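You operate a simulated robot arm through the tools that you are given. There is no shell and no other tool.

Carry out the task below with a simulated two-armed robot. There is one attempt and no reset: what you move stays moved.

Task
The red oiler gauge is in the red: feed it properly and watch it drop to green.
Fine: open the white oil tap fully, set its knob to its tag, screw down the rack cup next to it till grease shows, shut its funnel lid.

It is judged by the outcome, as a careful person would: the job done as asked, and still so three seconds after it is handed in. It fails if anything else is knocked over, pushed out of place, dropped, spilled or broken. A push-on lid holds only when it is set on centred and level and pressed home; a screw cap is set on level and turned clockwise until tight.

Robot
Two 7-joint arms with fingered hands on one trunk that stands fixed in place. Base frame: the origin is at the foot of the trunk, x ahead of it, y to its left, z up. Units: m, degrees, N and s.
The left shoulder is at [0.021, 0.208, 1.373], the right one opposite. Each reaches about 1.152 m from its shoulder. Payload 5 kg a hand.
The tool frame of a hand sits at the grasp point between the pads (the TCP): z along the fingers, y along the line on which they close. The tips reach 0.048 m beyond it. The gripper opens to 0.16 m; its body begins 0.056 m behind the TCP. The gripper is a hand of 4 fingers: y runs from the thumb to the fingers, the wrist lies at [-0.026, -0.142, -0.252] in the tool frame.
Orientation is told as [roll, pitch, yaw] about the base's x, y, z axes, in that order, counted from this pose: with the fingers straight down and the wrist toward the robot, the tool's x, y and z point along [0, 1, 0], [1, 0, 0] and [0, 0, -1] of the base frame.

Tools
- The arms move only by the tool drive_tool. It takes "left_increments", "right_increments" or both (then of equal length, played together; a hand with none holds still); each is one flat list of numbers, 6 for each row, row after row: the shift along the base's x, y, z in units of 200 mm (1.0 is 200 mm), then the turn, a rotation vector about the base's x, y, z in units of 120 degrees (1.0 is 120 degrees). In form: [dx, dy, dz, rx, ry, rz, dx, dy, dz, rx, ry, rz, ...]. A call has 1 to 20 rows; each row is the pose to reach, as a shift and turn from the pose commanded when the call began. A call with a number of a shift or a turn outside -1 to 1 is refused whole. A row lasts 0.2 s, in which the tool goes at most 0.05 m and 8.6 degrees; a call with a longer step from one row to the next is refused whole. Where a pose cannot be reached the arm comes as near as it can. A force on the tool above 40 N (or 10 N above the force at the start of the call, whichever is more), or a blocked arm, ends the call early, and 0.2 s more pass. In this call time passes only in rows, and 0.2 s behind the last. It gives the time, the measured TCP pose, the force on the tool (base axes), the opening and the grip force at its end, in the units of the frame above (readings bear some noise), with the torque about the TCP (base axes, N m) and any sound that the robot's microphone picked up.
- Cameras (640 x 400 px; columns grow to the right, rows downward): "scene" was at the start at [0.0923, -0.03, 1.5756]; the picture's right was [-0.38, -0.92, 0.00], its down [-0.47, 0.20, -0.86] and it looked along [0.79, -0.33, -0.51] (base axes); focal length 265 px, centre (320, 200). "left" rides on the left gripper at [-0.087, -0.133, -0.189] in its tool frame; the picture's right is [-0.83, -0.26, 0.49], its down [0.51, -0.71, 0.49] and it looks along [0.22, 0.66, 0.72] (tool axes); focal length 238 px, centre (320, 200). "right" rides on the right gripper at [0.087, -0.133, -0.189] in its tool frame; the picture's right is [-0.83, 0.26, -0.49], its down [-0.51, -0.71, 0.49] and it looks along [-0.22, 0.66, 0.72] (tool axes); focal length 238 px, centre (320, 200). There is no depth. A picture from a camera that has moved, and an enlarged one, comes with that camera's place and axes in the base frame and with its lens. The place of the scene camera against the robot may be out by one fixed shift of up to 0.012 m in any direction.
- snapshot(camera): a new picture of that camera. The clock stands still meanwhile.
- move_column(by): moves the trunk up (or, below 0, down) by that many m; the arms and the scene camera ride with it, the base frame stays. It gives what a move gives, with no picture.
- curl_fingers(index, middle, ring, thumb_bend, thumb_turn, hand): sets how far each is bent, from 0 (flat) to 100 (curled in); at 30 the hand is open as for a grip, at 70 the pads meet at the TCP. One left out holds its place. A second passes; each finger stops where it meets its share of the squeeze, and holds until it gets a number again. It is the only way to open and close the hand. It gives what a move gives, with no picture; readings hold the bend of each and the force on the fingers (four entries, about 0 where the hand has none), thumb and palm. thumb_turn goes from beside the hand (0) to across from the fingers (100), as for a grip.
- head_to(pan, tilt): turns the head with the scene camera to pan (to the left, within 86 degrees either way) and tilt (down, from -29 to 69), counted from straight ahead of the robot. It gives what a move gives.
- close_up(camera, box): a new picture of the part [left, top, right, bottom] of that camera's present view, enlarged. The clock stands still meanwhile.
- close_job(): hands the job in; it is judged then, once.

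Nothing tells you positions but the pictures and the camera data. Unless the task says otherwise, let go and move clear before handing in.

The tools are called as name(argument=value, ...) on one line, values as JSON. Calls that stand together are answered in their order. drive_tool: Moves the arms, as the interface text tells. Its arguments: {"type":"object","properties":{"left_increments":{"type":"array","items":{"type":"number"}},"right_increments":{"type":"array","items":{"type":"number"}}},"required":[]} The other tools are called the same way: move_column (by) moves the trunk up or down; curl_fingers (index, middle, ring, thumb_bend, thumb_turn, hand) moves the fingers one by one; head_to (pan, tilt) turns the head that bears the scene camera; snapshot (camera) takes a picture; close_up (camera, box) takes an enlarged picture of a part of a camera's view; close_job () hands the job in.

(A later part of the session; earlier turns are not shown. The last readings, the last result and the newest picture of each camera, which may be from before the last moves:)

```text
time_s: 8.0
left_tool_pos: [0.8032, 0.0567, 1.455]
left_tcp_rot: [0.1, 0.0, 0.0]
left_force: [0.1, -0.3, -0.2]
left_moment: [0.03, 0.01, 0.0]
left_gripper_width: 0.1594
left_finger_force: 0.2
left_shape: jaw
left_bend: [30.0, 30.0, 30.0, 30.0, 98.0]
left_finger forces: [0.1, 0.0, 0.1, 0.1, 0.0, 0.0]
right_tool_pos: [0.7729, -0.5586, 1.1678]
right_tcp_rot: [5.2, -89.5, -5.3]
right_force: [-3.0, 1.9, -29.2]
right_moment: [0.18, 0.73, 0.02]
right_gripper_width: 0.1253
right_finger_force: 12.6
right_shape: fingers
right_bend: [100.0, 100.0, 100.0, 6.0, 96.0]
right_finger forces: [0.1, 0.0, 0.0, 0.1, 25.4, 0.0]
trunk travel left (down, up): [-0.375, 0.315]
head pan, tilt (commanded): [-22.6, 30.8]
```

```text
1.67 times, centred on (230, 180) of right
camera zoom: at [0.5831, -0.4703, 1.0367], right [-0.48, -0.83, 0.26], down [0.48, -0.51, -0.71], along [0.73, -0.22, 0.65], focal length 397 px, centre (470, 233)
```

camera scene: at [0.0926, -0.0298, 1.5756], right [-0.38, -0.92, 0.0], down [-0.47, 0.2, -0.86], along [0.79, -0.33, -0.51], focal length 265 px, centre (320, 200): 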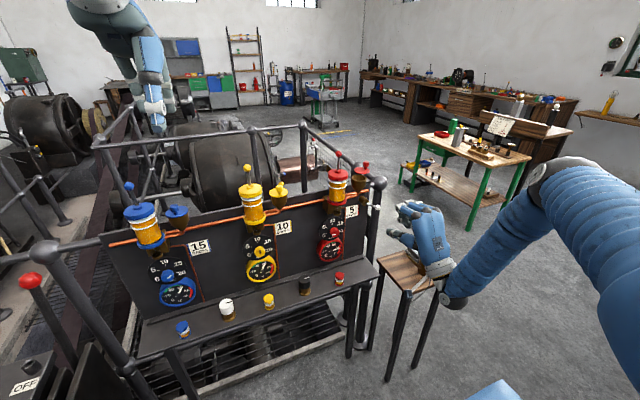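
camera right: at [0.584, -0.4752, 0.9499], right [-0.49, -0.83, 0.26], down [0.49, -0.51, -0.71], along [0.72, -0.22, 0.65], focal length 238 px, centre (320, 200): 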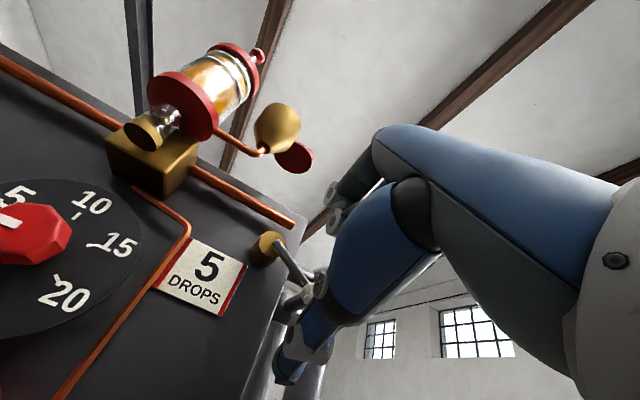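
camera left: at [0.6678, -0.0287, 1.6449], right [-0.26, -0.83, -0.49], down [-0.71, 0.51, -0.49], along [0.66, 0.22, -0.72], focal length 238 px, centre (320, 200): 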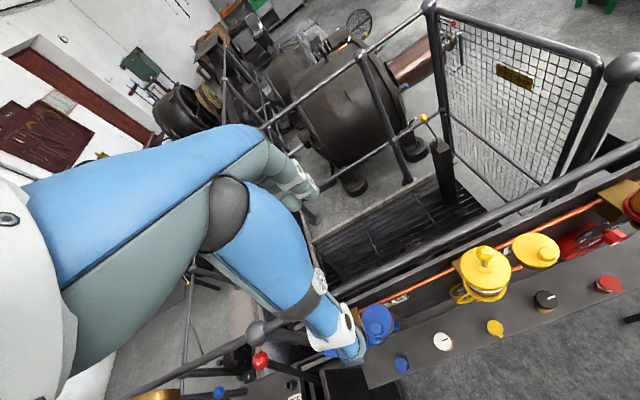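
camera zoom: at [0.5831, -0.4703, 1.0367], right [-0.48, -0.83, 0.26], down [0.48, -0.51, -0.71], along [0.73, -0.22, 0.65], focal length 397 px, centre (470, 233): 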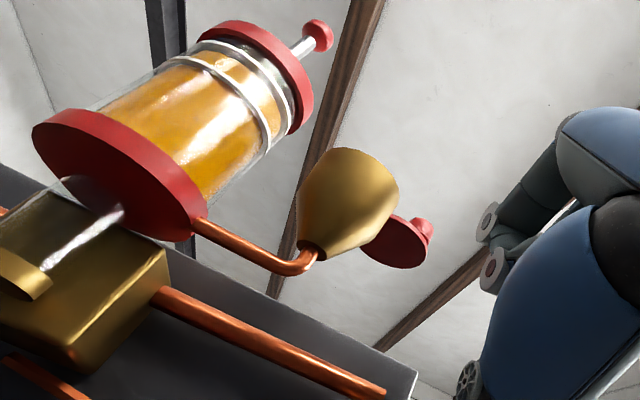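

The lever reached a firm stop when horizontal, in line with the pipe, which I take to be fully open. I'll lower the thumb off the ball and back out.

drive_tool(right_increments=[0, 0, -0.1, 0, 0, 0, 0, 0, -0.2, 0, 0, 0, 0, 0, -0.3, 0, 0, 0, 0, 0, -0.4, 0, 0, 0, -0.2, 0, -0.4, 0, 0, 0, -0.4, 0, -0.4, 0, 0, 0, -0.6, 0, -0.4, 0, 0, 0, -0.7, 0, -0.4, 0, 0, 0])

close_up(camera="scene", box=[290, 150, 400, 280])

close_up(camera="scene", box=[360, 188, 384, 212])

snapshot(camera="right")

```text
time_s: 9.8
left_tool_pos: [0.7987, 0.0595, 1.4571]
left_tcp_rot: [0.0, 0.0, 0.0]
left_force: [-0.5, 0.0, 0.9]
left_moment: [0.03, -0.06, -0.01]
left_gripper_width: 0.1596
left_finger_force: 0.2
left_shape: jaw
left_bend: [30.0, 30.0, 30.0, 30.0, 98.0]
left_finger forces: [0.0, 0.1, 0.0, 0.0, 0.0, 0.0]
right_tool_pos: [0.6295, -0.5564, 1.0917]
right_tcp_rot: [154.3, -89.8, -154.3]
right_force: [-0.1, 0.3, -0.1]
right_moment: [0.02, 0.04, -0.04]
right_gripper_width: 0.1175
right_finger_force: 0.2
right_shape: fingers
right_bend: [100.0, 100.0, 100.0, 20.0, 97.0]
right_finger forces: [0.0, 0.0, 0.0, 0.1, 0.0, 0.0]
trunk travel left (down, up): [-0.375, 0.315]
head pan, tilt (commanded): [-22.6, 30.8]
```

```text
3.08 times, centred on (345, 215) of scene
camera zoom: at [0.0915, -0.0304, 1.5756], right [-0.38, -0.92, 0.0], down [-0.47, 0.2, -0.86], along [0.79, -0.33, -0.51], focal length 815 px, centre (243, 154)
```

zoom: 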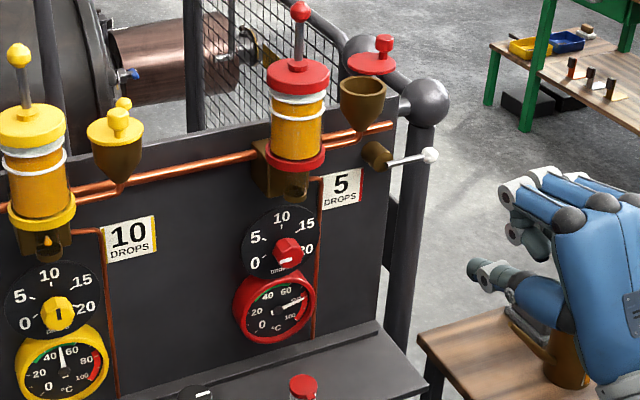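

```text
16.00 times, centred on (372, 200) of scene
camera zoom: at [0.0915, -0.0304, 1.5756], right [-0.38, -0.92, 0.0], down [-0.47, 0.2, -0.86], along [0.79, -0.33, -0.51], focal length 4237 px, centre (-512, 200)
```

zoom: 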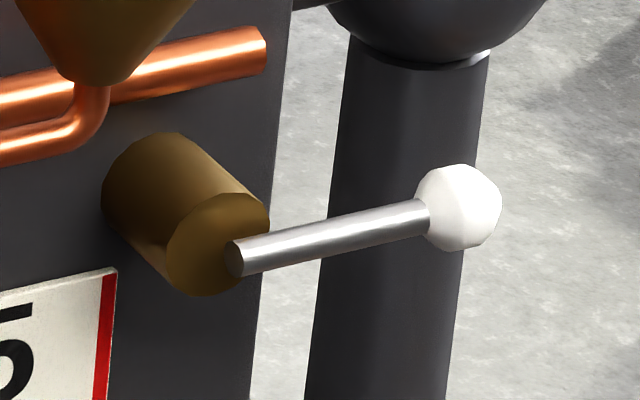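

```text
taken
camera right: at [0.4417, -0.4686, 0.9613], right [-0.49, -0.83, 0.26], down [0.49, -0.51, -0.71], along [0.72, -0.22, 0.66], focal length 238 px, centre (320, 200)
```

right: 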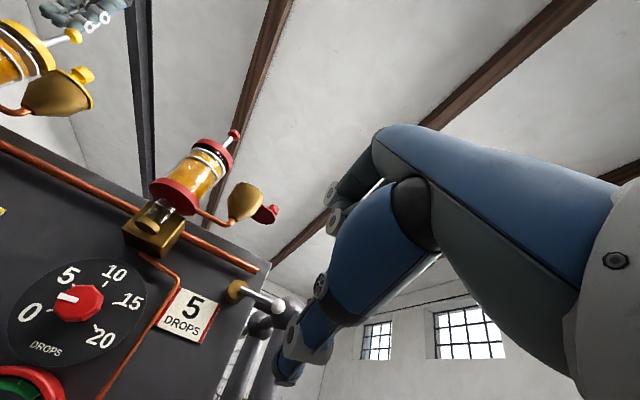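

The tap lever stays horizontal. I'll check the gauges and the knob dial in detail.

close_up(camera="scene", box=[314, 214, 356, 266])

close_up(camera="scene", box=[240, 215, 290, 285])

close_up(camera="right", box=[0, 250, 160, 370])

```text
7.69 times, centred on (335, 240) of scene
camera zoom: at [0.0915, -0.0304, 1.5756], right [-0.38, -0.92, 0.0], down [-0.47, 0.2, -0.86], along [0.79, -0.33, -0.51], focal length 2037 px, centre (205, -108)
```

zoom: 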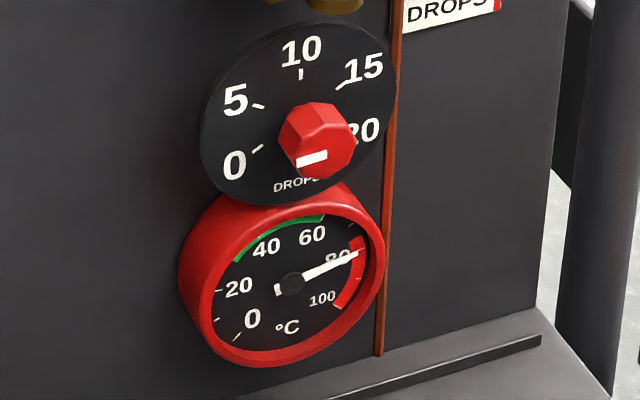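

```text
5.71 times, centred on (265, 250) of scene
camera zoom: at [0.0915, -0.0304, 1.5756], right [-0.38, -0.92, 0.0], down [-0.47, 0.2, -0.86], along [0.79, -0.33, -0.51], focal length 1513 px, centre (634, -86)
```

zoom: 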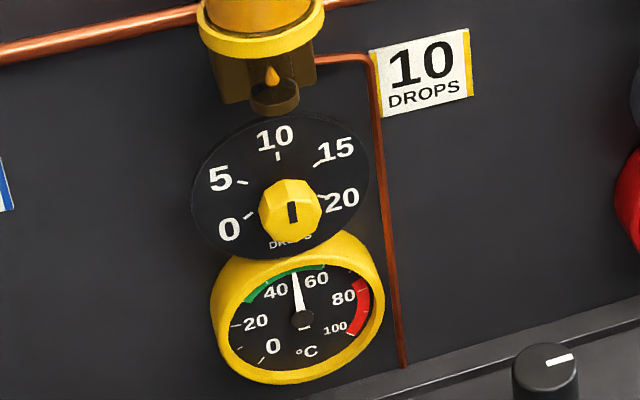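

```text
3.33 times, centred on (80, 310) of right
camera zoom: at [0.4417, -0.4686, 0.9613], right [-0.49, -0.83, 0.26], down [0.49, -0.51, -0.71], along [0.72, -0.22, 0.66], focal length 794 px, centre (1120, -167)
```

zoom: 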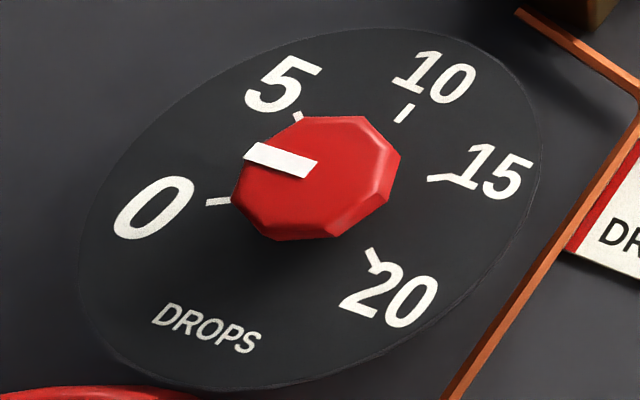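

The gauge is already starting to ease, which supports "horizontal = open". The red knob's mark reads about 2 (pointing nearly straight left); it needs about 35° clockwise to reach 5 (knob centre ≈ [0.77, -0.375, 0.98]). I'll set a thumb–middle pinch and pre-position the hand in front of the knob.

curl_fingers(hand="right", index=100, middle=35, ring=100, thumb_bend=35)

drive_tool(right_increments=[0, 0.11, -0.068, 0.068, 0, 0, 0, 0.22, -0.136, 0.136, 0, 0, 0, 0.33, -0.204, 0.204, 0, 0, 0, 0.44, -0.272, 0.272, 0, 0, 0, 0.55, -0.34, 0.34, 0, 0, 0, 0.66, -0.41, 0.408, 0, 0, 0, 0.78, -0.48, 0.476, 0, 0, 0, 0.907, -0.546, 0.542, 0, 0])

snapshot(camera="right")

snapshot(camera="scene")

```text
time_s: 10.8
left_tool_pos: [0.7997, 0.0589, 1.4569]
left_tcp_rot: [0.0, 0.1, 0.0]
left_force: [0.0, -0.2, -0.3]
left_moment: [0.02, 0.03, 0.01]
left_gripper_width: 0.1597
left_finger_force: 0.0
left_shape: jaw
left_bend: [30.0, 30.0, 30.0, 30.0, 98.0]
left_finger forces: [0.0, 0.1, 0.0, 0.0, 0.0, 0.0]
right_tool_pos: [0.6308, -0.5559, 1.0927]
right_tcp_rot: [25.9, -89.9, -25.9]
right_force: [0.0, -0.6, -0.6]
right_moment: [0.0, 0.02, 0.02]
right_gripper_width: 0.1078
right_finger_force: 0.1
right_shape: fingers
right_bend: [100.0, 35.0, 100.0, 35.0, 97.0]
right_finger forces: [0.1, 0.0, 0.0, 0.0, 0.0, 0.1]
trunk travel left (down, up): [-0.375, 0.315]
head pan, tilt (commanded): [-22.6, 30.8]
```

```text
time_s: 12.6
left_tool_pos: [0.8013, 0.0582, 1.4566]
left_tcp_rot: [0.0, 0.1, 0.0]
left_force: [-0.3, 1.3, 0.2]
left_moment: [-0.06, -0.01, -0.04]
left_gripper_width: 0.1596
left_finger_force: 0.1
left_shape: jaw
left_bend: [30.0, 30.0, 30.0, 30.0, 98.0]
left_finger forces: [0.0, 0.1, 0.1, 0.0, 0.0, 0.1]
right_tool_pos: [0.6324, -0.3742, 0.9814]
right_tcp_rot: [90.0, -24.9, -90.1]
right_force: [-0.2, -0.2, 0.1]
right_moment: [0.0, 0.05, 0.0]
right_gripper_width: 0.1081
right_finger_force: 0.1
right_shape: fingers
right_bend: [100.0, 35.0, 100.0, 35.0, 98.0]
right_finger forces: [0.1, 0.0, 0.0, 0.1, 0.1, 0.0]
trunk travel left (down, up): [-0.375, 0.315]
head pan, tilt (commanded): [-22.6, 30.8]
```

```text
taken
camera right: at [0.4434, -0.2172, 1.0064], right [-0.49, -0.58, -0.65], down [0.49, 0.43, -0.76], along [0.72, -0.69, 0.08], focal length 238 px, centre (320, 200)
```

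right: 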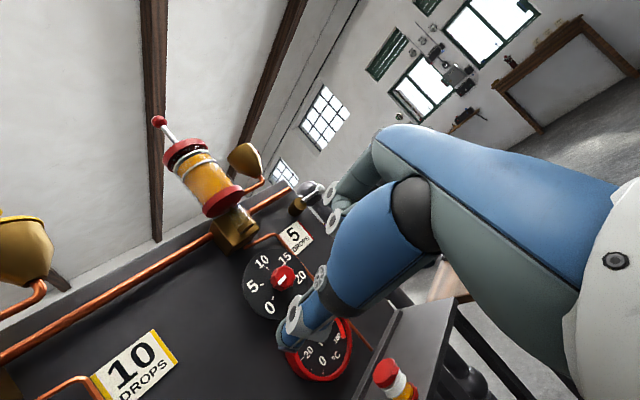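

```text
taken
camera scene: at [0.0926, -0.0291, 1.5756], right [-0.38, -0.92, 0.0], down [-0.47, 0.2, -0.86], along [0.79, -0.33, -0.51], focal length 265 px, centre (320, 200)
```

scene: 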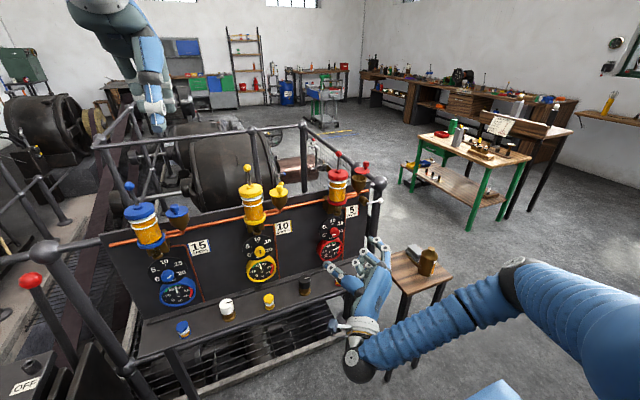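

The hand is in front of the knob. I'll zoom the hand camera for an accurate second sighting of the knob.

close_up(camera="right", box=[230, 220, 360, 330])

close_up(camera="scene", box=[310, 190, 410, 310])

```text
3.64 times, centred on (295, 275) of right
camera zoom: at [0.4434, -0.2172, 1.0064], right [-0.49, -0.58, -0.65], down [0.49, 0.43, -0.76], along [0.72, -0.69, 0.08], focal length 867 px, centre (411, -73)
```

zoom: 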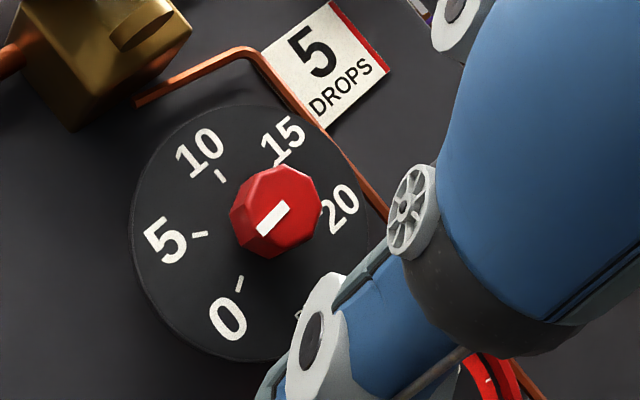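

```text
3.33 times, centred on (360, 250) of scene
camera zoom: at [0.0926, -0.0291, 1.5756], right [-0.38, -0.92, 0.0], down [-0.47, 0.2, -0.86], along [0.79, -0.33, -0.51], focal length 883 px, centre (187, 33)
```

zoom: 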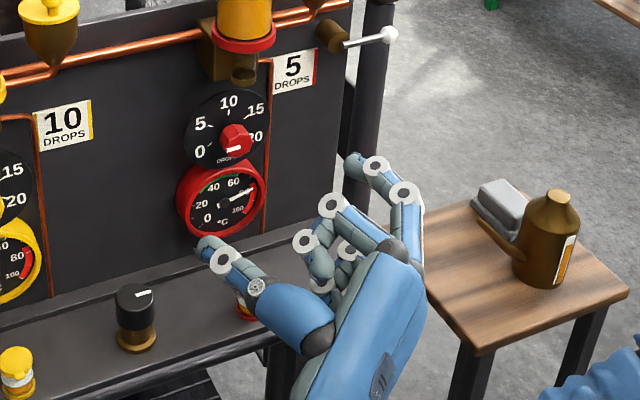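

The knob's front is at x≈0.764 and the dial plate at x≈0.795, centred at y -0.3765, z 0.982. I'll advance with the pinch open around the knob.

drive_tool(right_increments=[0.1, -0.002, 0, 0, 0, 0, 0.2, -0.005, 0.001, 0, 0, 0, 0.3, -0.008, 0.002, 0, 0, 0, 0.4, -0.01, 0.003, 0, 0, 0, 0.48, -0.011, 0.003, 0, 0, 0, 0.528, -0.011, 0.003, 0, 0, 0])

snapshot(camera="right")

close_up(camera="scene", box=[300, 180, 400, 300])

```text
time_s: 14.0
left_tool_pos: [0.8005, 0.0581, 1.4566]
left_tcp_rot: [0.1, 0.0, 0.0]
left_force: [-1.1, -0.3, 0.1]
left_moment: [0.03, 0.02, 0.02]
left_gripper_width: 0.1597
left_finger_force: 0.0
left_shape: jaw
left_bend: [30.0, 30.0, 30.0, 30.0, 98.0]
left_finger forces: [0.1, 0.0, 0.0, 0.0, 0.0, 0.0]
right_tool_pos: [0.7374, -0.3773, 0.9836]
right_tcp_rot: [90.0, -25.0, -90.0]
right_force: [0.4, -0.6, -0.2]
right_moment: [0.01, -0.02, -0.02]
right_gripper_width: 0.1079
right_finger_force: 0.0
right_shape: fingers
right_bend: [100.0, 35.0, 100.0, 35.0, 98.0]
right_finger forces: [0.0, 0.1, 0.0, 0.0, 0.1, 0.1]
trunk travel left (down, up): [-0.375, 0.315]
head pan, tilt (commanded): [-22.6, 30.8]
```

```text
taken
camera right: at [0.5493, -0.2196, 1.0074], right [-0.49, -0.59, -0.65], down [0.49, 0.43, -0.76], along [0.72, -0.69, 0.08], focal length 238 px, centre (320, 200)
```

right: 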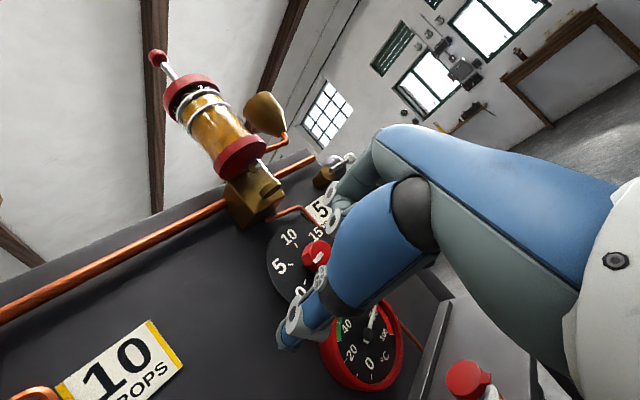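

```text
3.33 times, centred on (350, 240) of scene
camera zoom: at [0.0926, -0.0299, 1.5756], right [-0.38, -0.92, 0.0], down [-0.47, 0.2, -0.86], along [0.79, -0.33, -0.51], focal length 883 px, centre (220, 67)
```

zoom: 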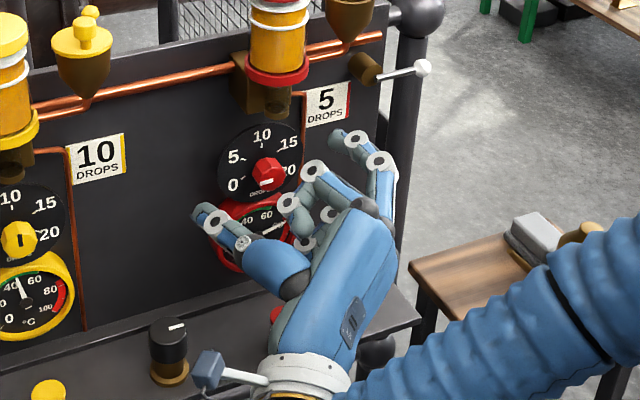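

The pinch straddles the knob. I'll close the thumb and middle finger in stages.

curl_fingers(hand="right", middle=52, thumb_bend=52)

snapshot(camera="right")

close_up(camera="scene", box=[310, 200, 380, 280])

```text
time_s: 15.0
left_tool_pos: [0.7992, 0.0595, 1.4575]
left_tcp_rot: [-0.1, 0.1, 0.0]
left_force: [-0.2, 0.2, -0.2]
left_moment: [0.01, -0.03, 0.02]
left_gripper_width: 0.1598
left_finger_force: 0.0
left_shape: jaw
left_bend: [30.0, 30.0, 30.0, 30.0, 98.0]
left_finger forces: [0.1, 0.0, 0.0, 0.0, 0.1, 0.1]
right_tool_pos: [0.7374, -0.3772, 0.9834]
right_tcp_rot: [90.0, -25.0, -90.0]
right_force: [-0.1, -0.8, -0.1]
right_moment: [-0.02, 0.03, 0.01]
right_gripper_width: 0.0942
right_finger_force: 0.0
right_shape: fingers
right_bend: [100.0, 52.0, 100.0, 52.0, 98.0]
right_finger forces: [0.0, 0.0, 0.0, 0.1, 0.1, 0.0]
trunk travel left (down, up): [-0.375, 0.315]
head pan, tilt (commanded): [-22.6, 30.8]
```

```text
taken
camera right: at [0.549, -0.2197, 1.0075], right [-0.49, -0.59, -0.65], down [0.49, 0.43, -0.76], along [0.72, -0.69, 0.08], focal length 238 px, centre (320, 200)
```

right: 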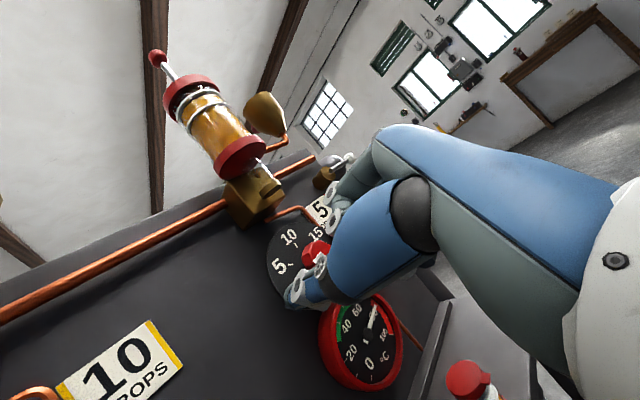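

```text
5.00 times, centred on (345, 240) of scene
camera zoom: at [0.0924, -0.03, 1.5756], right [-0.38, -0.92, 0.0], down [-0.47, 0.2, -0.86], along [0.79, -0.33, -0.51], focal length 1324 px, centre (195, 0)
```

zoom: 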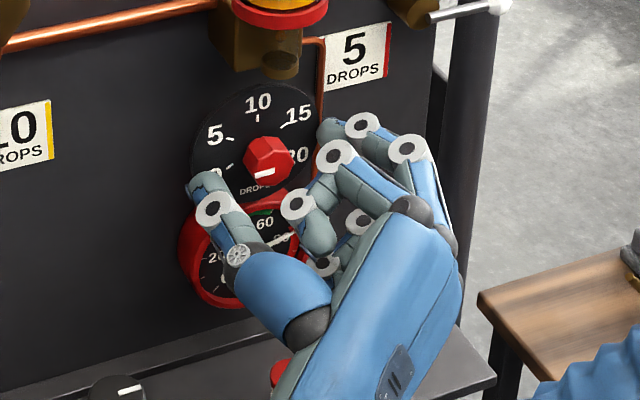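

Still clear of the knob on both sides. I'll close further.

curl_fingers(hand="right", middle=62, thumb_bend=62)

close_up(camera="scene", box=[310, 200, 380, 280])

close_up(camera="right", box=[240, 190, 440, 400])

```text
time_s: 16.0
left_tool_pos: [0.8002, 0.0576, 1.4564]
left_tcp_rot: [0.0, 0.1, 0.0]
left_force: [-0.1, -0.1, 0.7]
left_moment: [0.0, -0.02, 0.02]
left_gripper_width: 0.1599
left_finger_force: 0.0
left_shape: jaw
left_bend: [30.0, 30.0, 30.0, 30.0, 98.0]
left_finger forces: [0.1, 0.1, 0.0, 0.0, 0.0, 0.0]
right_tool_pos: [0.7381, -0.3763, 0.9829]
right_tcp_rot: [90.0, -25.0, -90.0]
right_force: [1.0, -0.1, -0.4]
right_moment: [-0.02, -0.02, -0.01]
right_gripper_width: 0.0869
right_finger_force: 0.1
right_shape: fingers
right_bend: [100.0, 62.0, 100.0, 62.0, 98.0]
right_finger forces: [0.0, 0.1, 0.0, 0.0, 0.0, 0.0]
trunk travel left (down, up): [-0.375, 0.315]
head pan, tilt (commanded): [-22.6, 30.8]
```

```text
5.00 times, centred on (345, 240) of scene
camera zoom: at [0.0923, -0.03, 1.5756], right [-0.38, -0.92, 0.0], down [-0.47, 0.2, -0.86], along [0.79, -0.33, -0.51], focal length 1324 px, centre (195, 0)
```

zoom: 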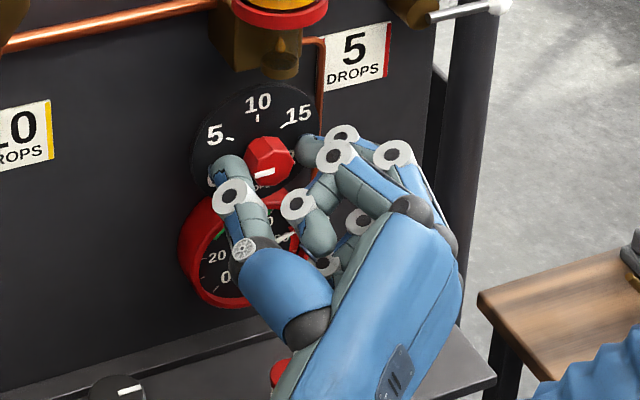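

```text
1.90 times, centred on (340, 295) of right
camera zoom: at [0.549, -0.2197, 1.0075], right [-0.49, -0.59, -0.65], down [0.49, 0.43, -0.76], along [0.72, -0.69, 0.08], focal length 454 px, centre (282, 19)
```

zoom: 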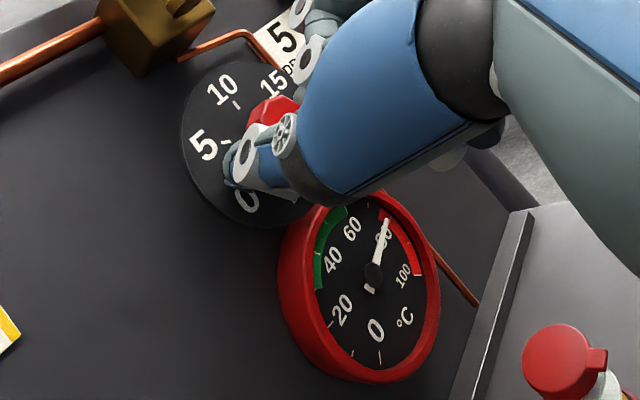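

The tips are nearly touching both sides of the knob. I'll close to grip it.

curl_fingers(hand="right", middle=70, thumb_bend=70)

close_up(camera="scene", box=[310, 200, 380, 280])

close_up(camera="right", box=[240, 190, 440, 400])

```text
time_s: 17.0
left_tool_pos: [0.801, 0.0594, 1.4561]
left_tcp_rot: [0.0, 0.1, 0.0]
left_force: [-0.4, 0.4, -0.1]
left_moment: [0.01, -0.02, -0.02]
left_gripper_width: 0.1596
left_finger_force: 0.1
left_shape: jaw
left_bend: [30.0, 30.0, 30.0, 30.0, 98.0]
left_finger forces: [0.0, 0.0, 0.1, 0.0, 0.1, 0.1]
right_tool_pos: [0.7374, -0.377, 0.9819]
right_tcp_rot: [89.9, -25.1, -89.8]
right_force: [2.0, 5.1, -6.5]
right_moment: [-0.01, 0.23, 0.17]
right_gripper_width: 0.0853
right_finger_force: 7.5
right_shape: fingers
right_bend: [100.0, 69.0, 100.0, 66.0, 97.0]
right_finger forces: [0.1, 5.1, 0.0, 0.0, 9.4, 0.1]
trunk travel left (down, up): [-0.375, 0.315]
head pan, tilt (commanded): [-22.6, 30.8]
```

```text
5.00 times, centred on (345, 240) of scene
camera zoom: at [0.093, -0.0297, 1.5755], right [-0.38, -0.92, 0.0], down [-0.47, 0.2, -0.86], along [0.79, -0.33, -0.51], focal length 1324 px, centre (195, 0)
```

zoom: 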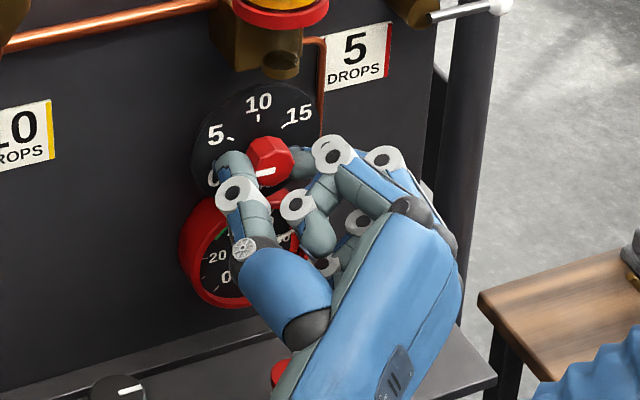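

```text
1.90 times, centred on (340, 295) of right
camera zoom: at [0.5493, -0.2192, 1.0071], right [-0.49, -0.59, -0.65], down [0.49, 0.43, -0.76], along [0.72, -0.69, 0.08], focal length 454 px, centre (282, 19)
```

zoom: 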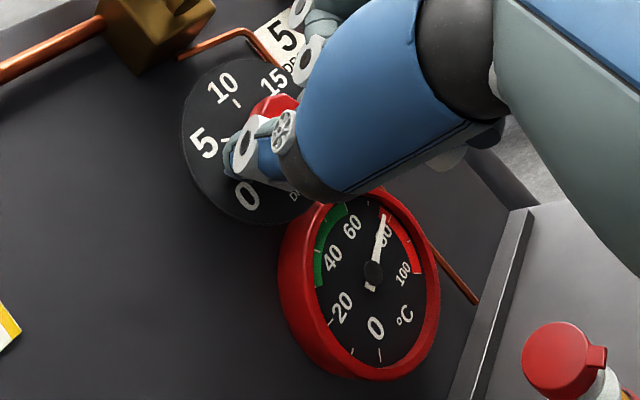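

The knob is gripped (5–9 N). I'll rotate the hand +16° clockwise first and check that the mark follows.

drive_tool(right_increments=[0, 0, 0, 0.0333, 0, 0, 0, 0, 0, 0.0667, 0, 0, 0, 0, 0, 0.1, 0, 0, 0, 0, 0, 0.1333, 0, 0])

close_up(camera="scene", box=[310, 200, 380, 280])

close_up(camera="right", box=[240, 170, 440, 380])

```text
time_s: 18.0
left_tool_pos: [0.7997, 0.0587, 1.4556]
left_tcp_rot: [0.0, 0.0, -0.1]
left_force: [-0.6, -0.2, -0.4]
left_moment: [0.03, 0.03, 0.02]
left_gripper_width: 0.1595
left_finger_force: 0.1
left_shape: jaw
left_bend: [30.0, 30.0, 30.0, 30.0, 98.0]
left_finger forces: [0.0, 0.0, 0.0, 0.1, 0.0, 0.1]
right_tool_pos: [0.7384, -0.3767, 0.9826]
right_tcp_rot: [90.0, -8.9, -90.1]
right_force: [2.1, 6.1, -6.8]
right_moment: [-0.02, 0.2, 0.2]
right_gripper_width: 0.0851
right_finger_force: 7.0
right_shape: fingers
right_bend: [100.0, 69.0, 100.0, 66.0, 97.0]
right_finger forces: [0.0, 5.8, 0.1, 0.1, 9.0, 0.1]
trunk travel left (down, up): [-0.375, 0.315]
head pan, tilt (commanded): [-22.6, 30.8]
```

```text
5.00 times, centred on (345, 240) of scene
camera zoom: at [0.0929, -0.0297, 1.5755], right [-0.38, -0.92, 0.0], down [-0.47, 0.2, -0.86], along [0.79, -0.33, -0.51], focal length 1324 px, centre (195, 0)
```

zoom: 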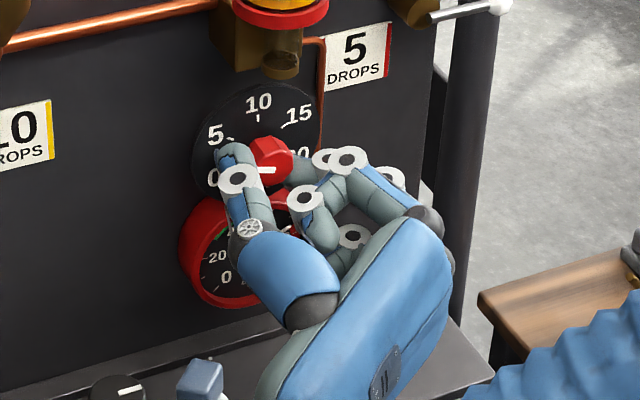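

```text
1.90 times, centred on (340, 275) of right
camera zoom: at [0.5493, -0.232, 1.0494], right [-0.49, -0.39, -0.78], down [0.49, 0.62, -0.61], along [0.72, -0.68, -0.11], focal length 454 px, centre (282, 57)
```

zoom: 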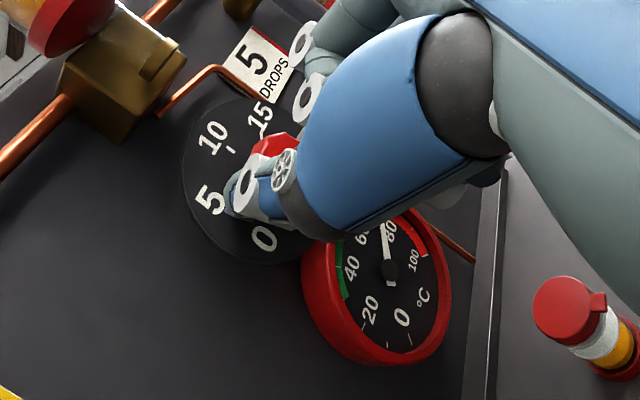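

The knob is following. I'll rotate another 16°.

drive_tool(right_increments=[0, 0, 0, 0.0333, 0, 0, 0, 0, 0, 0.0667, 0, 0, 0, 0, 0, 0.1, 0, 0, 0, 0, 0, 0.1333, 0, 0])

close_up(camera="scene", box=[325, 210, 365, 250])

close_up(camera="right", box=[240, 150, 440, 360])

```text
time_s: 19.0
left_tool_pos: [0.8003, 0.0586, 1.4573]
left_tcp_rot: [0.1, 0.0, -0.1]
left_force: [-0.8, -0.3, 0.1]
left_moment: [0.0, 0.02, -0.02]
left_gripper_width: 0.1597
left_finger_force: 0.1
left_shape: jaw
left_bend: [30.0, 30.0, 30.0, 30.0, 98.0]
left_finger forces: [0.0, 0.0, 0.0, 0.1, 0.1, 0.1]
right_tool_pos: [0.7377, -0.3766, 0.9832]
right_tcp_rot: [89.9, 7.0, -90.1]
right_force: [-0.5, 6.7, -6.7]
right_moment: [-0.02, 0.32, 0.22]
right_gripper_width: 0.0856
right_finger_force: 7.7
right_shape: fingers
right_bend: [100.0, 68.0, 100.0, 66.0, 97.0]
right_finger forces: [0.1, 7.7, 0.0, 0.0, 7.9, 0.0]
trunk travel left (down, up): [-0.375, 0.315]
head pan, tilt (commanded): [-22.6, 30.8]
```

```text
10.00 times, centred on (345, 230) of scene
camera zoom: at [0.0929, -0.0298, 1.5755], right [-0.38, -0.92, 0.0], down [-0.47, 0.2, -0.86], along [0.79, -0.33, -0.51], focal length 2648 px, centre (70, -100)
```

zoom: 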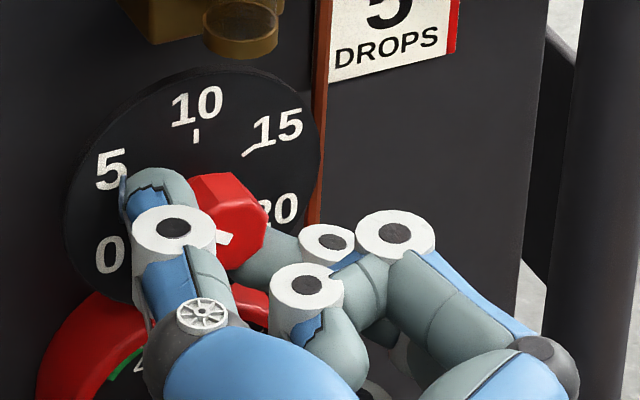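

```text
1.90 times, centred on (340, 255) of right
camera zoom: at [0.5494, -0.2557, 1.087], right [-0.49, -0.15, -0.86], down [0.49, 0.77, -0.42], along [0.72, -0.62, -0.3], focal length 454 px, centre (282, 95)
```

zoom: 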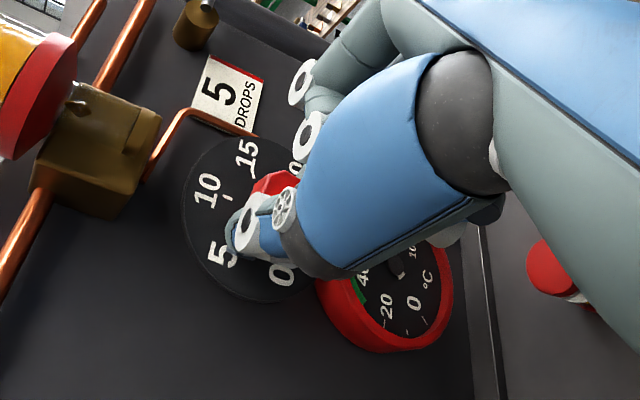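

The hand has turned 32°. I'll open the pinch and check the mark against the 5 tick.

curl_fingers(hand="right", middle=40, thumb_bend=40)

close_up(camera="scene", box=[320, 210, 360, 250])

close_up(camera="right", box=[300, 200, 400, 300])

```text
time_s: 20.0
left_tool_pos: [0.7992, 0.0593, 1.4561]
left_tcp_rot: [-0.1, 0.0, -0.1]
left_force: [0.2, 0.1, 0.1]
left_moment: [-0.03, 0.05, 0.0]
left_gripper_width: 0.1593
left_finger_force: 0.1
left_shape: jaw
left_bend: [30.0, 30.0, 30.0, 30.0, 98.0]
left_finger forces: [0.0, 0.0, 0.0, 0.0, 0.1, 0.0]
right_tool_pos: [0.7373, -0.378, 0.9834]
right_tcp_rot: [89.9, 7.0, -90.0]
right_force: [-0.4, -0.6, -0.2]
right_moment: [0.03, 0.01, -0.01]
right_gripper_width: 0.1036
right_finger_force: 0.1
right_shape: fingers
right_bend: [100.0, 40.0, 100.0, 40.0, 97.0]
right_finger forces: [0.1, 0.0, 0.0, 0.0, 0.0, 0.0]
trunk travel left (down, up): [-0.375, 0.315]
head pan, tilt (commanded): [-22.6, 30.8]
```

```text
10.00 times, centred on (340, 230) of scene
camera zoom: at [0.0925, -0.03, 1.5756], right [-0.38, -0.92, 0.0], down [-0.47, 0.2, -0.86], along [0.79, -0.33, -0.51], focal length 2648 px, centre (120, -100)
```

zoom: 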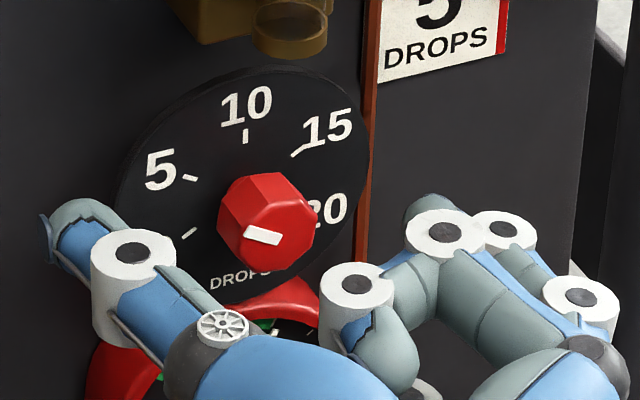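

```text
4.00 times, centred on (350, 250) of right
camera zoom: at [0.5491, -0.2558, 1.0872], right [-0.49, -0.15, -0.86], down [0.49, 0.77, -0.42], along [0.72, -0.62, -0.3], focal length 953 px, centre (200, 0)
```

zoom: 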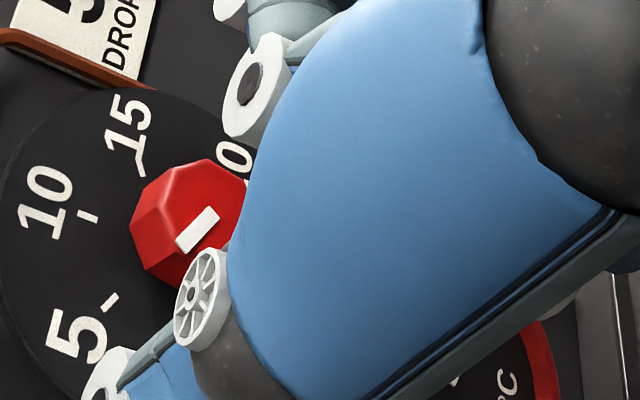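

The mark appears to point at about 30° above left, i.e. at the 5 tick. I'll zoom closer to check precisely.

close_up(camera="scene", box=[328, 218, 348, 240])

close_up(camera="right", box=[310, 225, 370, 285])

```text
16.00 times, centred on (338, 229) of scene
camera zoom: at [0.0925, -0.03, 1.5756], right [-0.38, -0.92, 0.0], down [-0.47, 0.2, -0.86], along [0.79, -0.33, -0.51], focal length 4237 px, centre (32, -264)
```

zoom: 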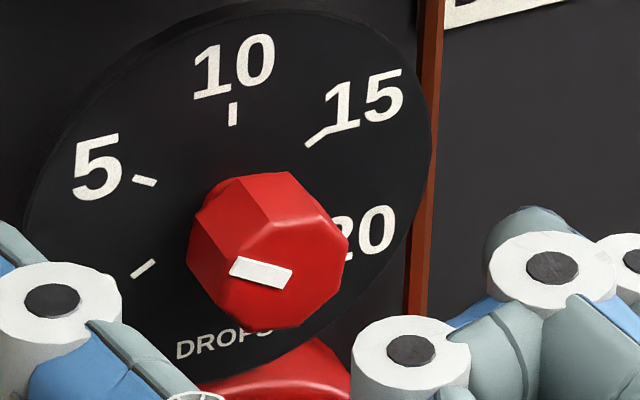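

```text
6.67 times, centred on (340, 255) of right
camera zoom: at [0.5491, -0.2558, 1.0872], right [-0.49, -0.15, -0.86], down [0.49, 0.77, -0.42], along [0.72, -0.62, -0.3], focal length 1589 px, centre (187, -167)
```

zoom: 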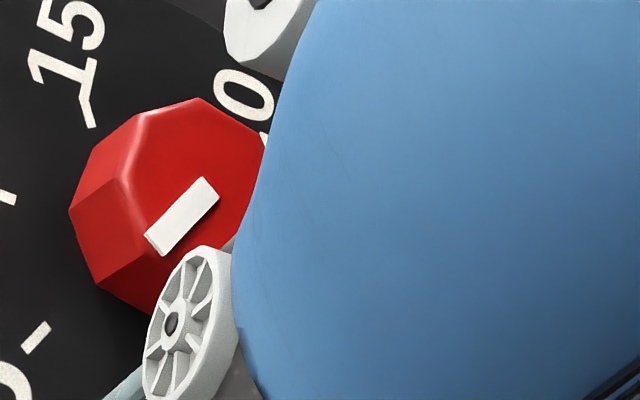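

The mark reads 5 within a degree. I'll back the hand straight off the knob and rise into free space.

drive_tool(right_increments=[-0.12, 0, 0, 0, 0, 0, -0.3, 0, 0, 0, 0, 0, -0.5, 0, 0, 0, 0, 0, -0.7, 0, 0, 0, 0, 0, -0.8, -0.1, 0.15, 0, 0, 0, -0.8, -0.25, 0.35, 0, 0, 0, -0.8, -0.4, 0.55, 0, 0, 0, -0.8, -0.55, 0.75, 0, 0, 0, -0.8, -0.7, 0.9, 0, 0, 0, -0.8, -0.8, 1.0, 0, 0, 0])

close_up(camera="scene", box=[290, 150, 400, 280])

snapshot(camera="scene")

```text
time_s: 22.2
left_tool_pos: [0.7986, 0.059, 1.4573]
left_tcp_rot: [0.0, 0.0, 0.0]
left_force: [-0.4, -0.1, 0.1]
left_moment: [-0.02, -0.08, 0.01]
left_gripper_width: 0.1596
left_finger_force: 0.1
left_shape: jaw
left_bend: [30.0, 30.0, 30.0, 30.0, 98.0]
left_finger forces: [0.0, 0.0, 0.0, 0.0, 0.1, 0.1]
right_tool_pos: [0.5763, -0.5362, 1.1821]
right_tcp_rot: [89.9, 7.1, -89.9]
right_force: [0.0, 0.0, -0.8]
right_moment: [0.02, 0.0, 0.05]
right_gripper_width: 0.1037
right_finger_force: 0.1
right_shape: fingers
right_bend: [100.0, 40.0, 100.0, 40.0, 97.0]
right_finger forces: [0.0, 0.1, 0.0, 0.0, 0.0, 0.0]
trunk travel left (down, up): [-0.375, 0.315]
head pan, tilt (commanded): [-22.6, 30.8]
```

```text
3.08 times, centred on (345, 215) of scene
camera zoom: at [0.0914, -0.0303, 1.5756], right [-0.38, -0.92, 0.0], down [-0.47, 0.2, -0.86], along [0.79, -0.33, -0.51], focal length 815 px, centre (243, 154)
```

zoom: 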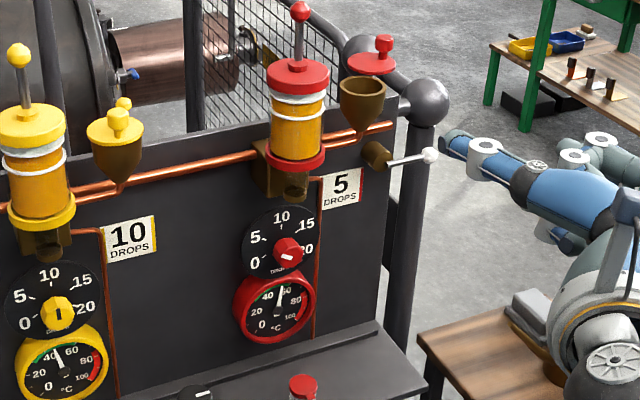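

```text
taken
camera scene: at [0.0914, -0.0303, 1.5756], right [-0.38, -0.92, 0.0], down [-0.47, 0.2, -0.86], along [0.79, -0.33, -0.51], focal length 265 px, centre (320, 200)
```

scene: 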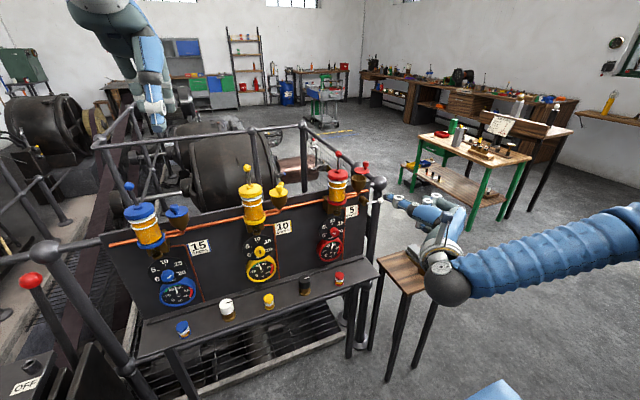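

The red needle has already dropped toward the green. I'll check all three gauges, then reorient the hand for the funnel lid.

close_up(camera="scene", box=[310, 205, 360, 270])

close_up(camera="scene", box=[145, 215, 290, 310])

drive_tool(right_increments=[0, -0.02, 0.06, -0.0413, 0.0366, 0.0413, 0, -0.04, 0.12, -0.0827, 0.0731, 0.0827, 0, -0.06, 0.18, -0.124, 0.1097, 0.124, 0, -0.08, 0.24, -0.1653, 0.1463, 0.1653, 0, -0.1, 0.3, -0.2067, 0.1829, 0.2067, 0, -0.12, 0.36, -0.248, 0.2194, 0.248, 0, -0.14, 0.42, -0.2893, 0.256, 0.2893, 0, -0.16, 0.48, -0.3307, 0.2926, 0.3307, 0, -0.18, 0.54, -0.372, 0.3291, 0.372, 0, -0.2, 0.6, -0.4133, 0.3657, 0.4133, 0, -0.22, 0.66, -0.4547, 0.4023, 0.4547, 0, -0.24, 0.72, -0.496, 0.4389, 0.496, 0, -0.26, 0.78, -0.5373, 0.4754, 0.5373, 0, -0.28, 0.84, -0.5787, 0.512, 0.5787, 0, -0.3, 0.9, -0.62, 0.5486, 0.62])

snapshot(camera="right")

snapshot(camera="scene")

```text
6.15 times, centred on (335, 238) of scene
camera zoom: at [0.0914, -0.0303, 1.5756], right [-0.38, -0.92, 0.0], down [-0.47, 0.2, -0.86], along [0.79, -0.33, -0.51], focal length 1630 px, centre (228, -31)
```

zoom: 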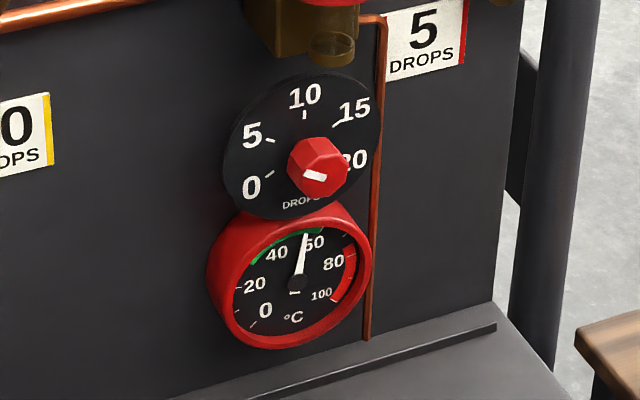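

```text
4.21 times, centred on (218, 262) of scene
camera zoom: at [0.0914, -0.0303, 1.5756], right [-0.38, -0.92, 0.0], down [-0.47, 0.2, -0.86], along [0.79, -0.33, -0.51], focal length 1115 px, centre (752, -63)
```

zoom: 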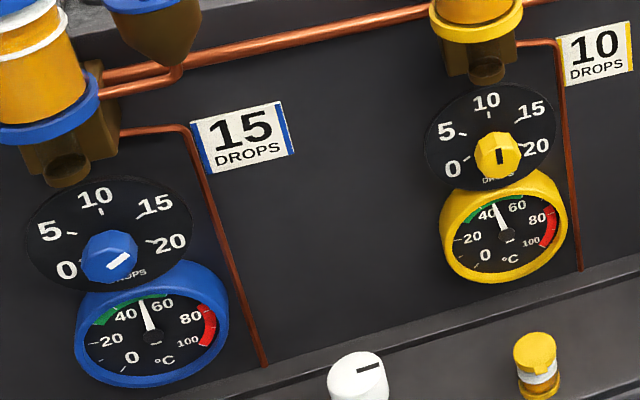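

```text
time_s: 25.4
left_tool_pos: [0.8005, 0.0592, 1.4563]
left_tcp_rot: [0.0, 0.0, 0.0]
left_force: [0.5, 0.0, -0.8]
left_moment: [-0.1, 0.05, -0.03]
left_gripper_width: 0.1595
left_finger_force: 0.2
left_shape: jaw
left_bend: [30.0, 30.0, 30.0, 30.0, 98.0]
left_finger forces: [0.0, 0.0, 0.1, 0.1, 0.0, 0.0]
right_tool_pos: [0.5762, -0.5977, 1.3632]
right_tcp_rot: [-0.1, 0.1, 0.1]
right_force: [0.6, 0.2, 0.1]
right_moment: [0.0, 0.0, 0.0]
right_gripper_width: 0.1036
right_finger_force: 0.2
right_shape: fingers
right_bend: [100.0, 40.0, 100.0, 40.0, 97.0]
right_finger forces: [0.0, 0.0, 0.0, 0.0, 0.1, 0.0]
trunk travel left (down, up): [-0.375, 0.315]
head pan, tilt (commanded): [-22.6, 30.8]
```

```text
taken
camera right: at [0.4453, -0.509, 1.5544], right [0.26, -0.83, 0.49], down [-0.71, -0.51, -0.49], along [0.65, -0.22, -0.72], focal length 238 px, centre (320, 200)
```

right: 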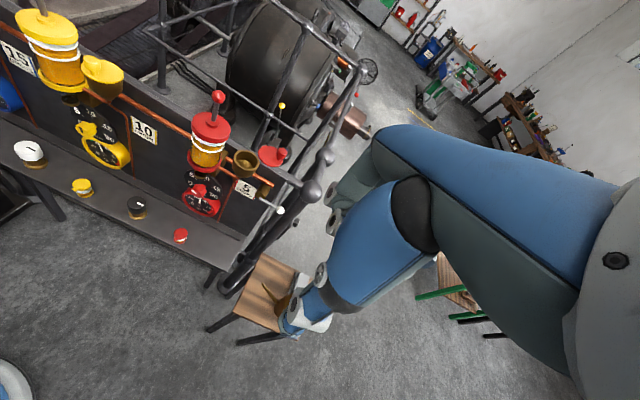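

```text
taken
camera scene: at [0.093, -0.0292, 1.5756], right [-0.38, -0.92, 0.0], down [-0.47, 0.2, -0.86], along [0.79, -0.33, -0.51], focal length 265 px, centre (320, 200)
```

scene: 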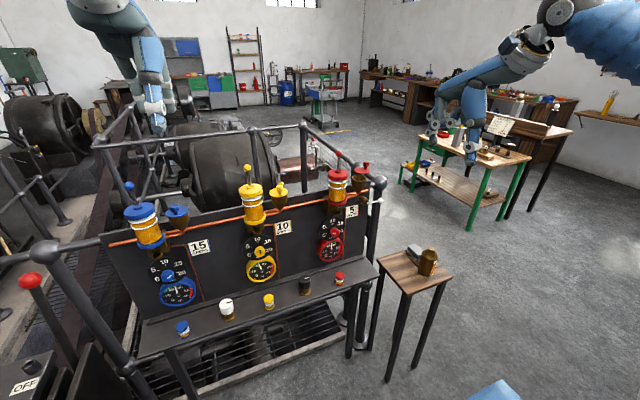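

The hand points straight down again. I'll zoom in on the lid for accurate positions from the hand camera.

close_up(camera="right", box=[225, 135, 300, 195])

close_up(camera="scene", box=[400, 60, 520, 160])

```text
6.67 times, centred on (262, 165) of right
camera zoom: at [0.4453, -0.509, 1.5544], right [0.26, -0.83, 0.49], down [-0.71, -0.51, -0.49], along [0.65, -0.22, -0.72], focal length 1589 px, centre (703, 433)
```

zoom: 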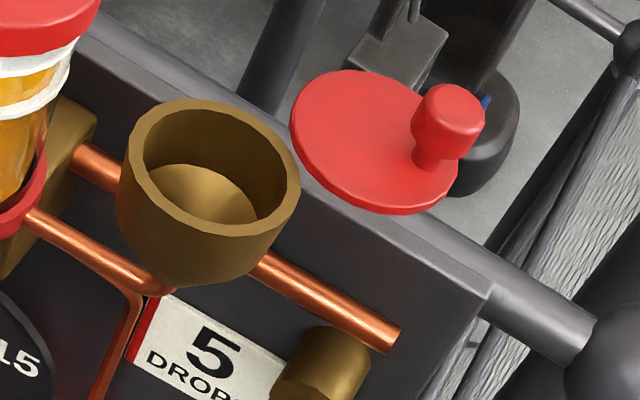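

```text
4.00 times, centred on (460, 110) of scene
camera zoom: at [0.093, -0.0292, 1.5756], right [-0.38, -0.92, 0.0], down [-0.47, 0.2, -0.86], along [0.79, -0.33, -0.51], focal length 1059 px, centre (-240, 560)
```

zoom: 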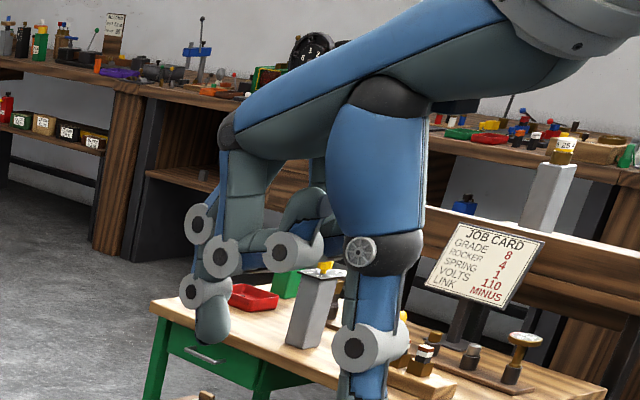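

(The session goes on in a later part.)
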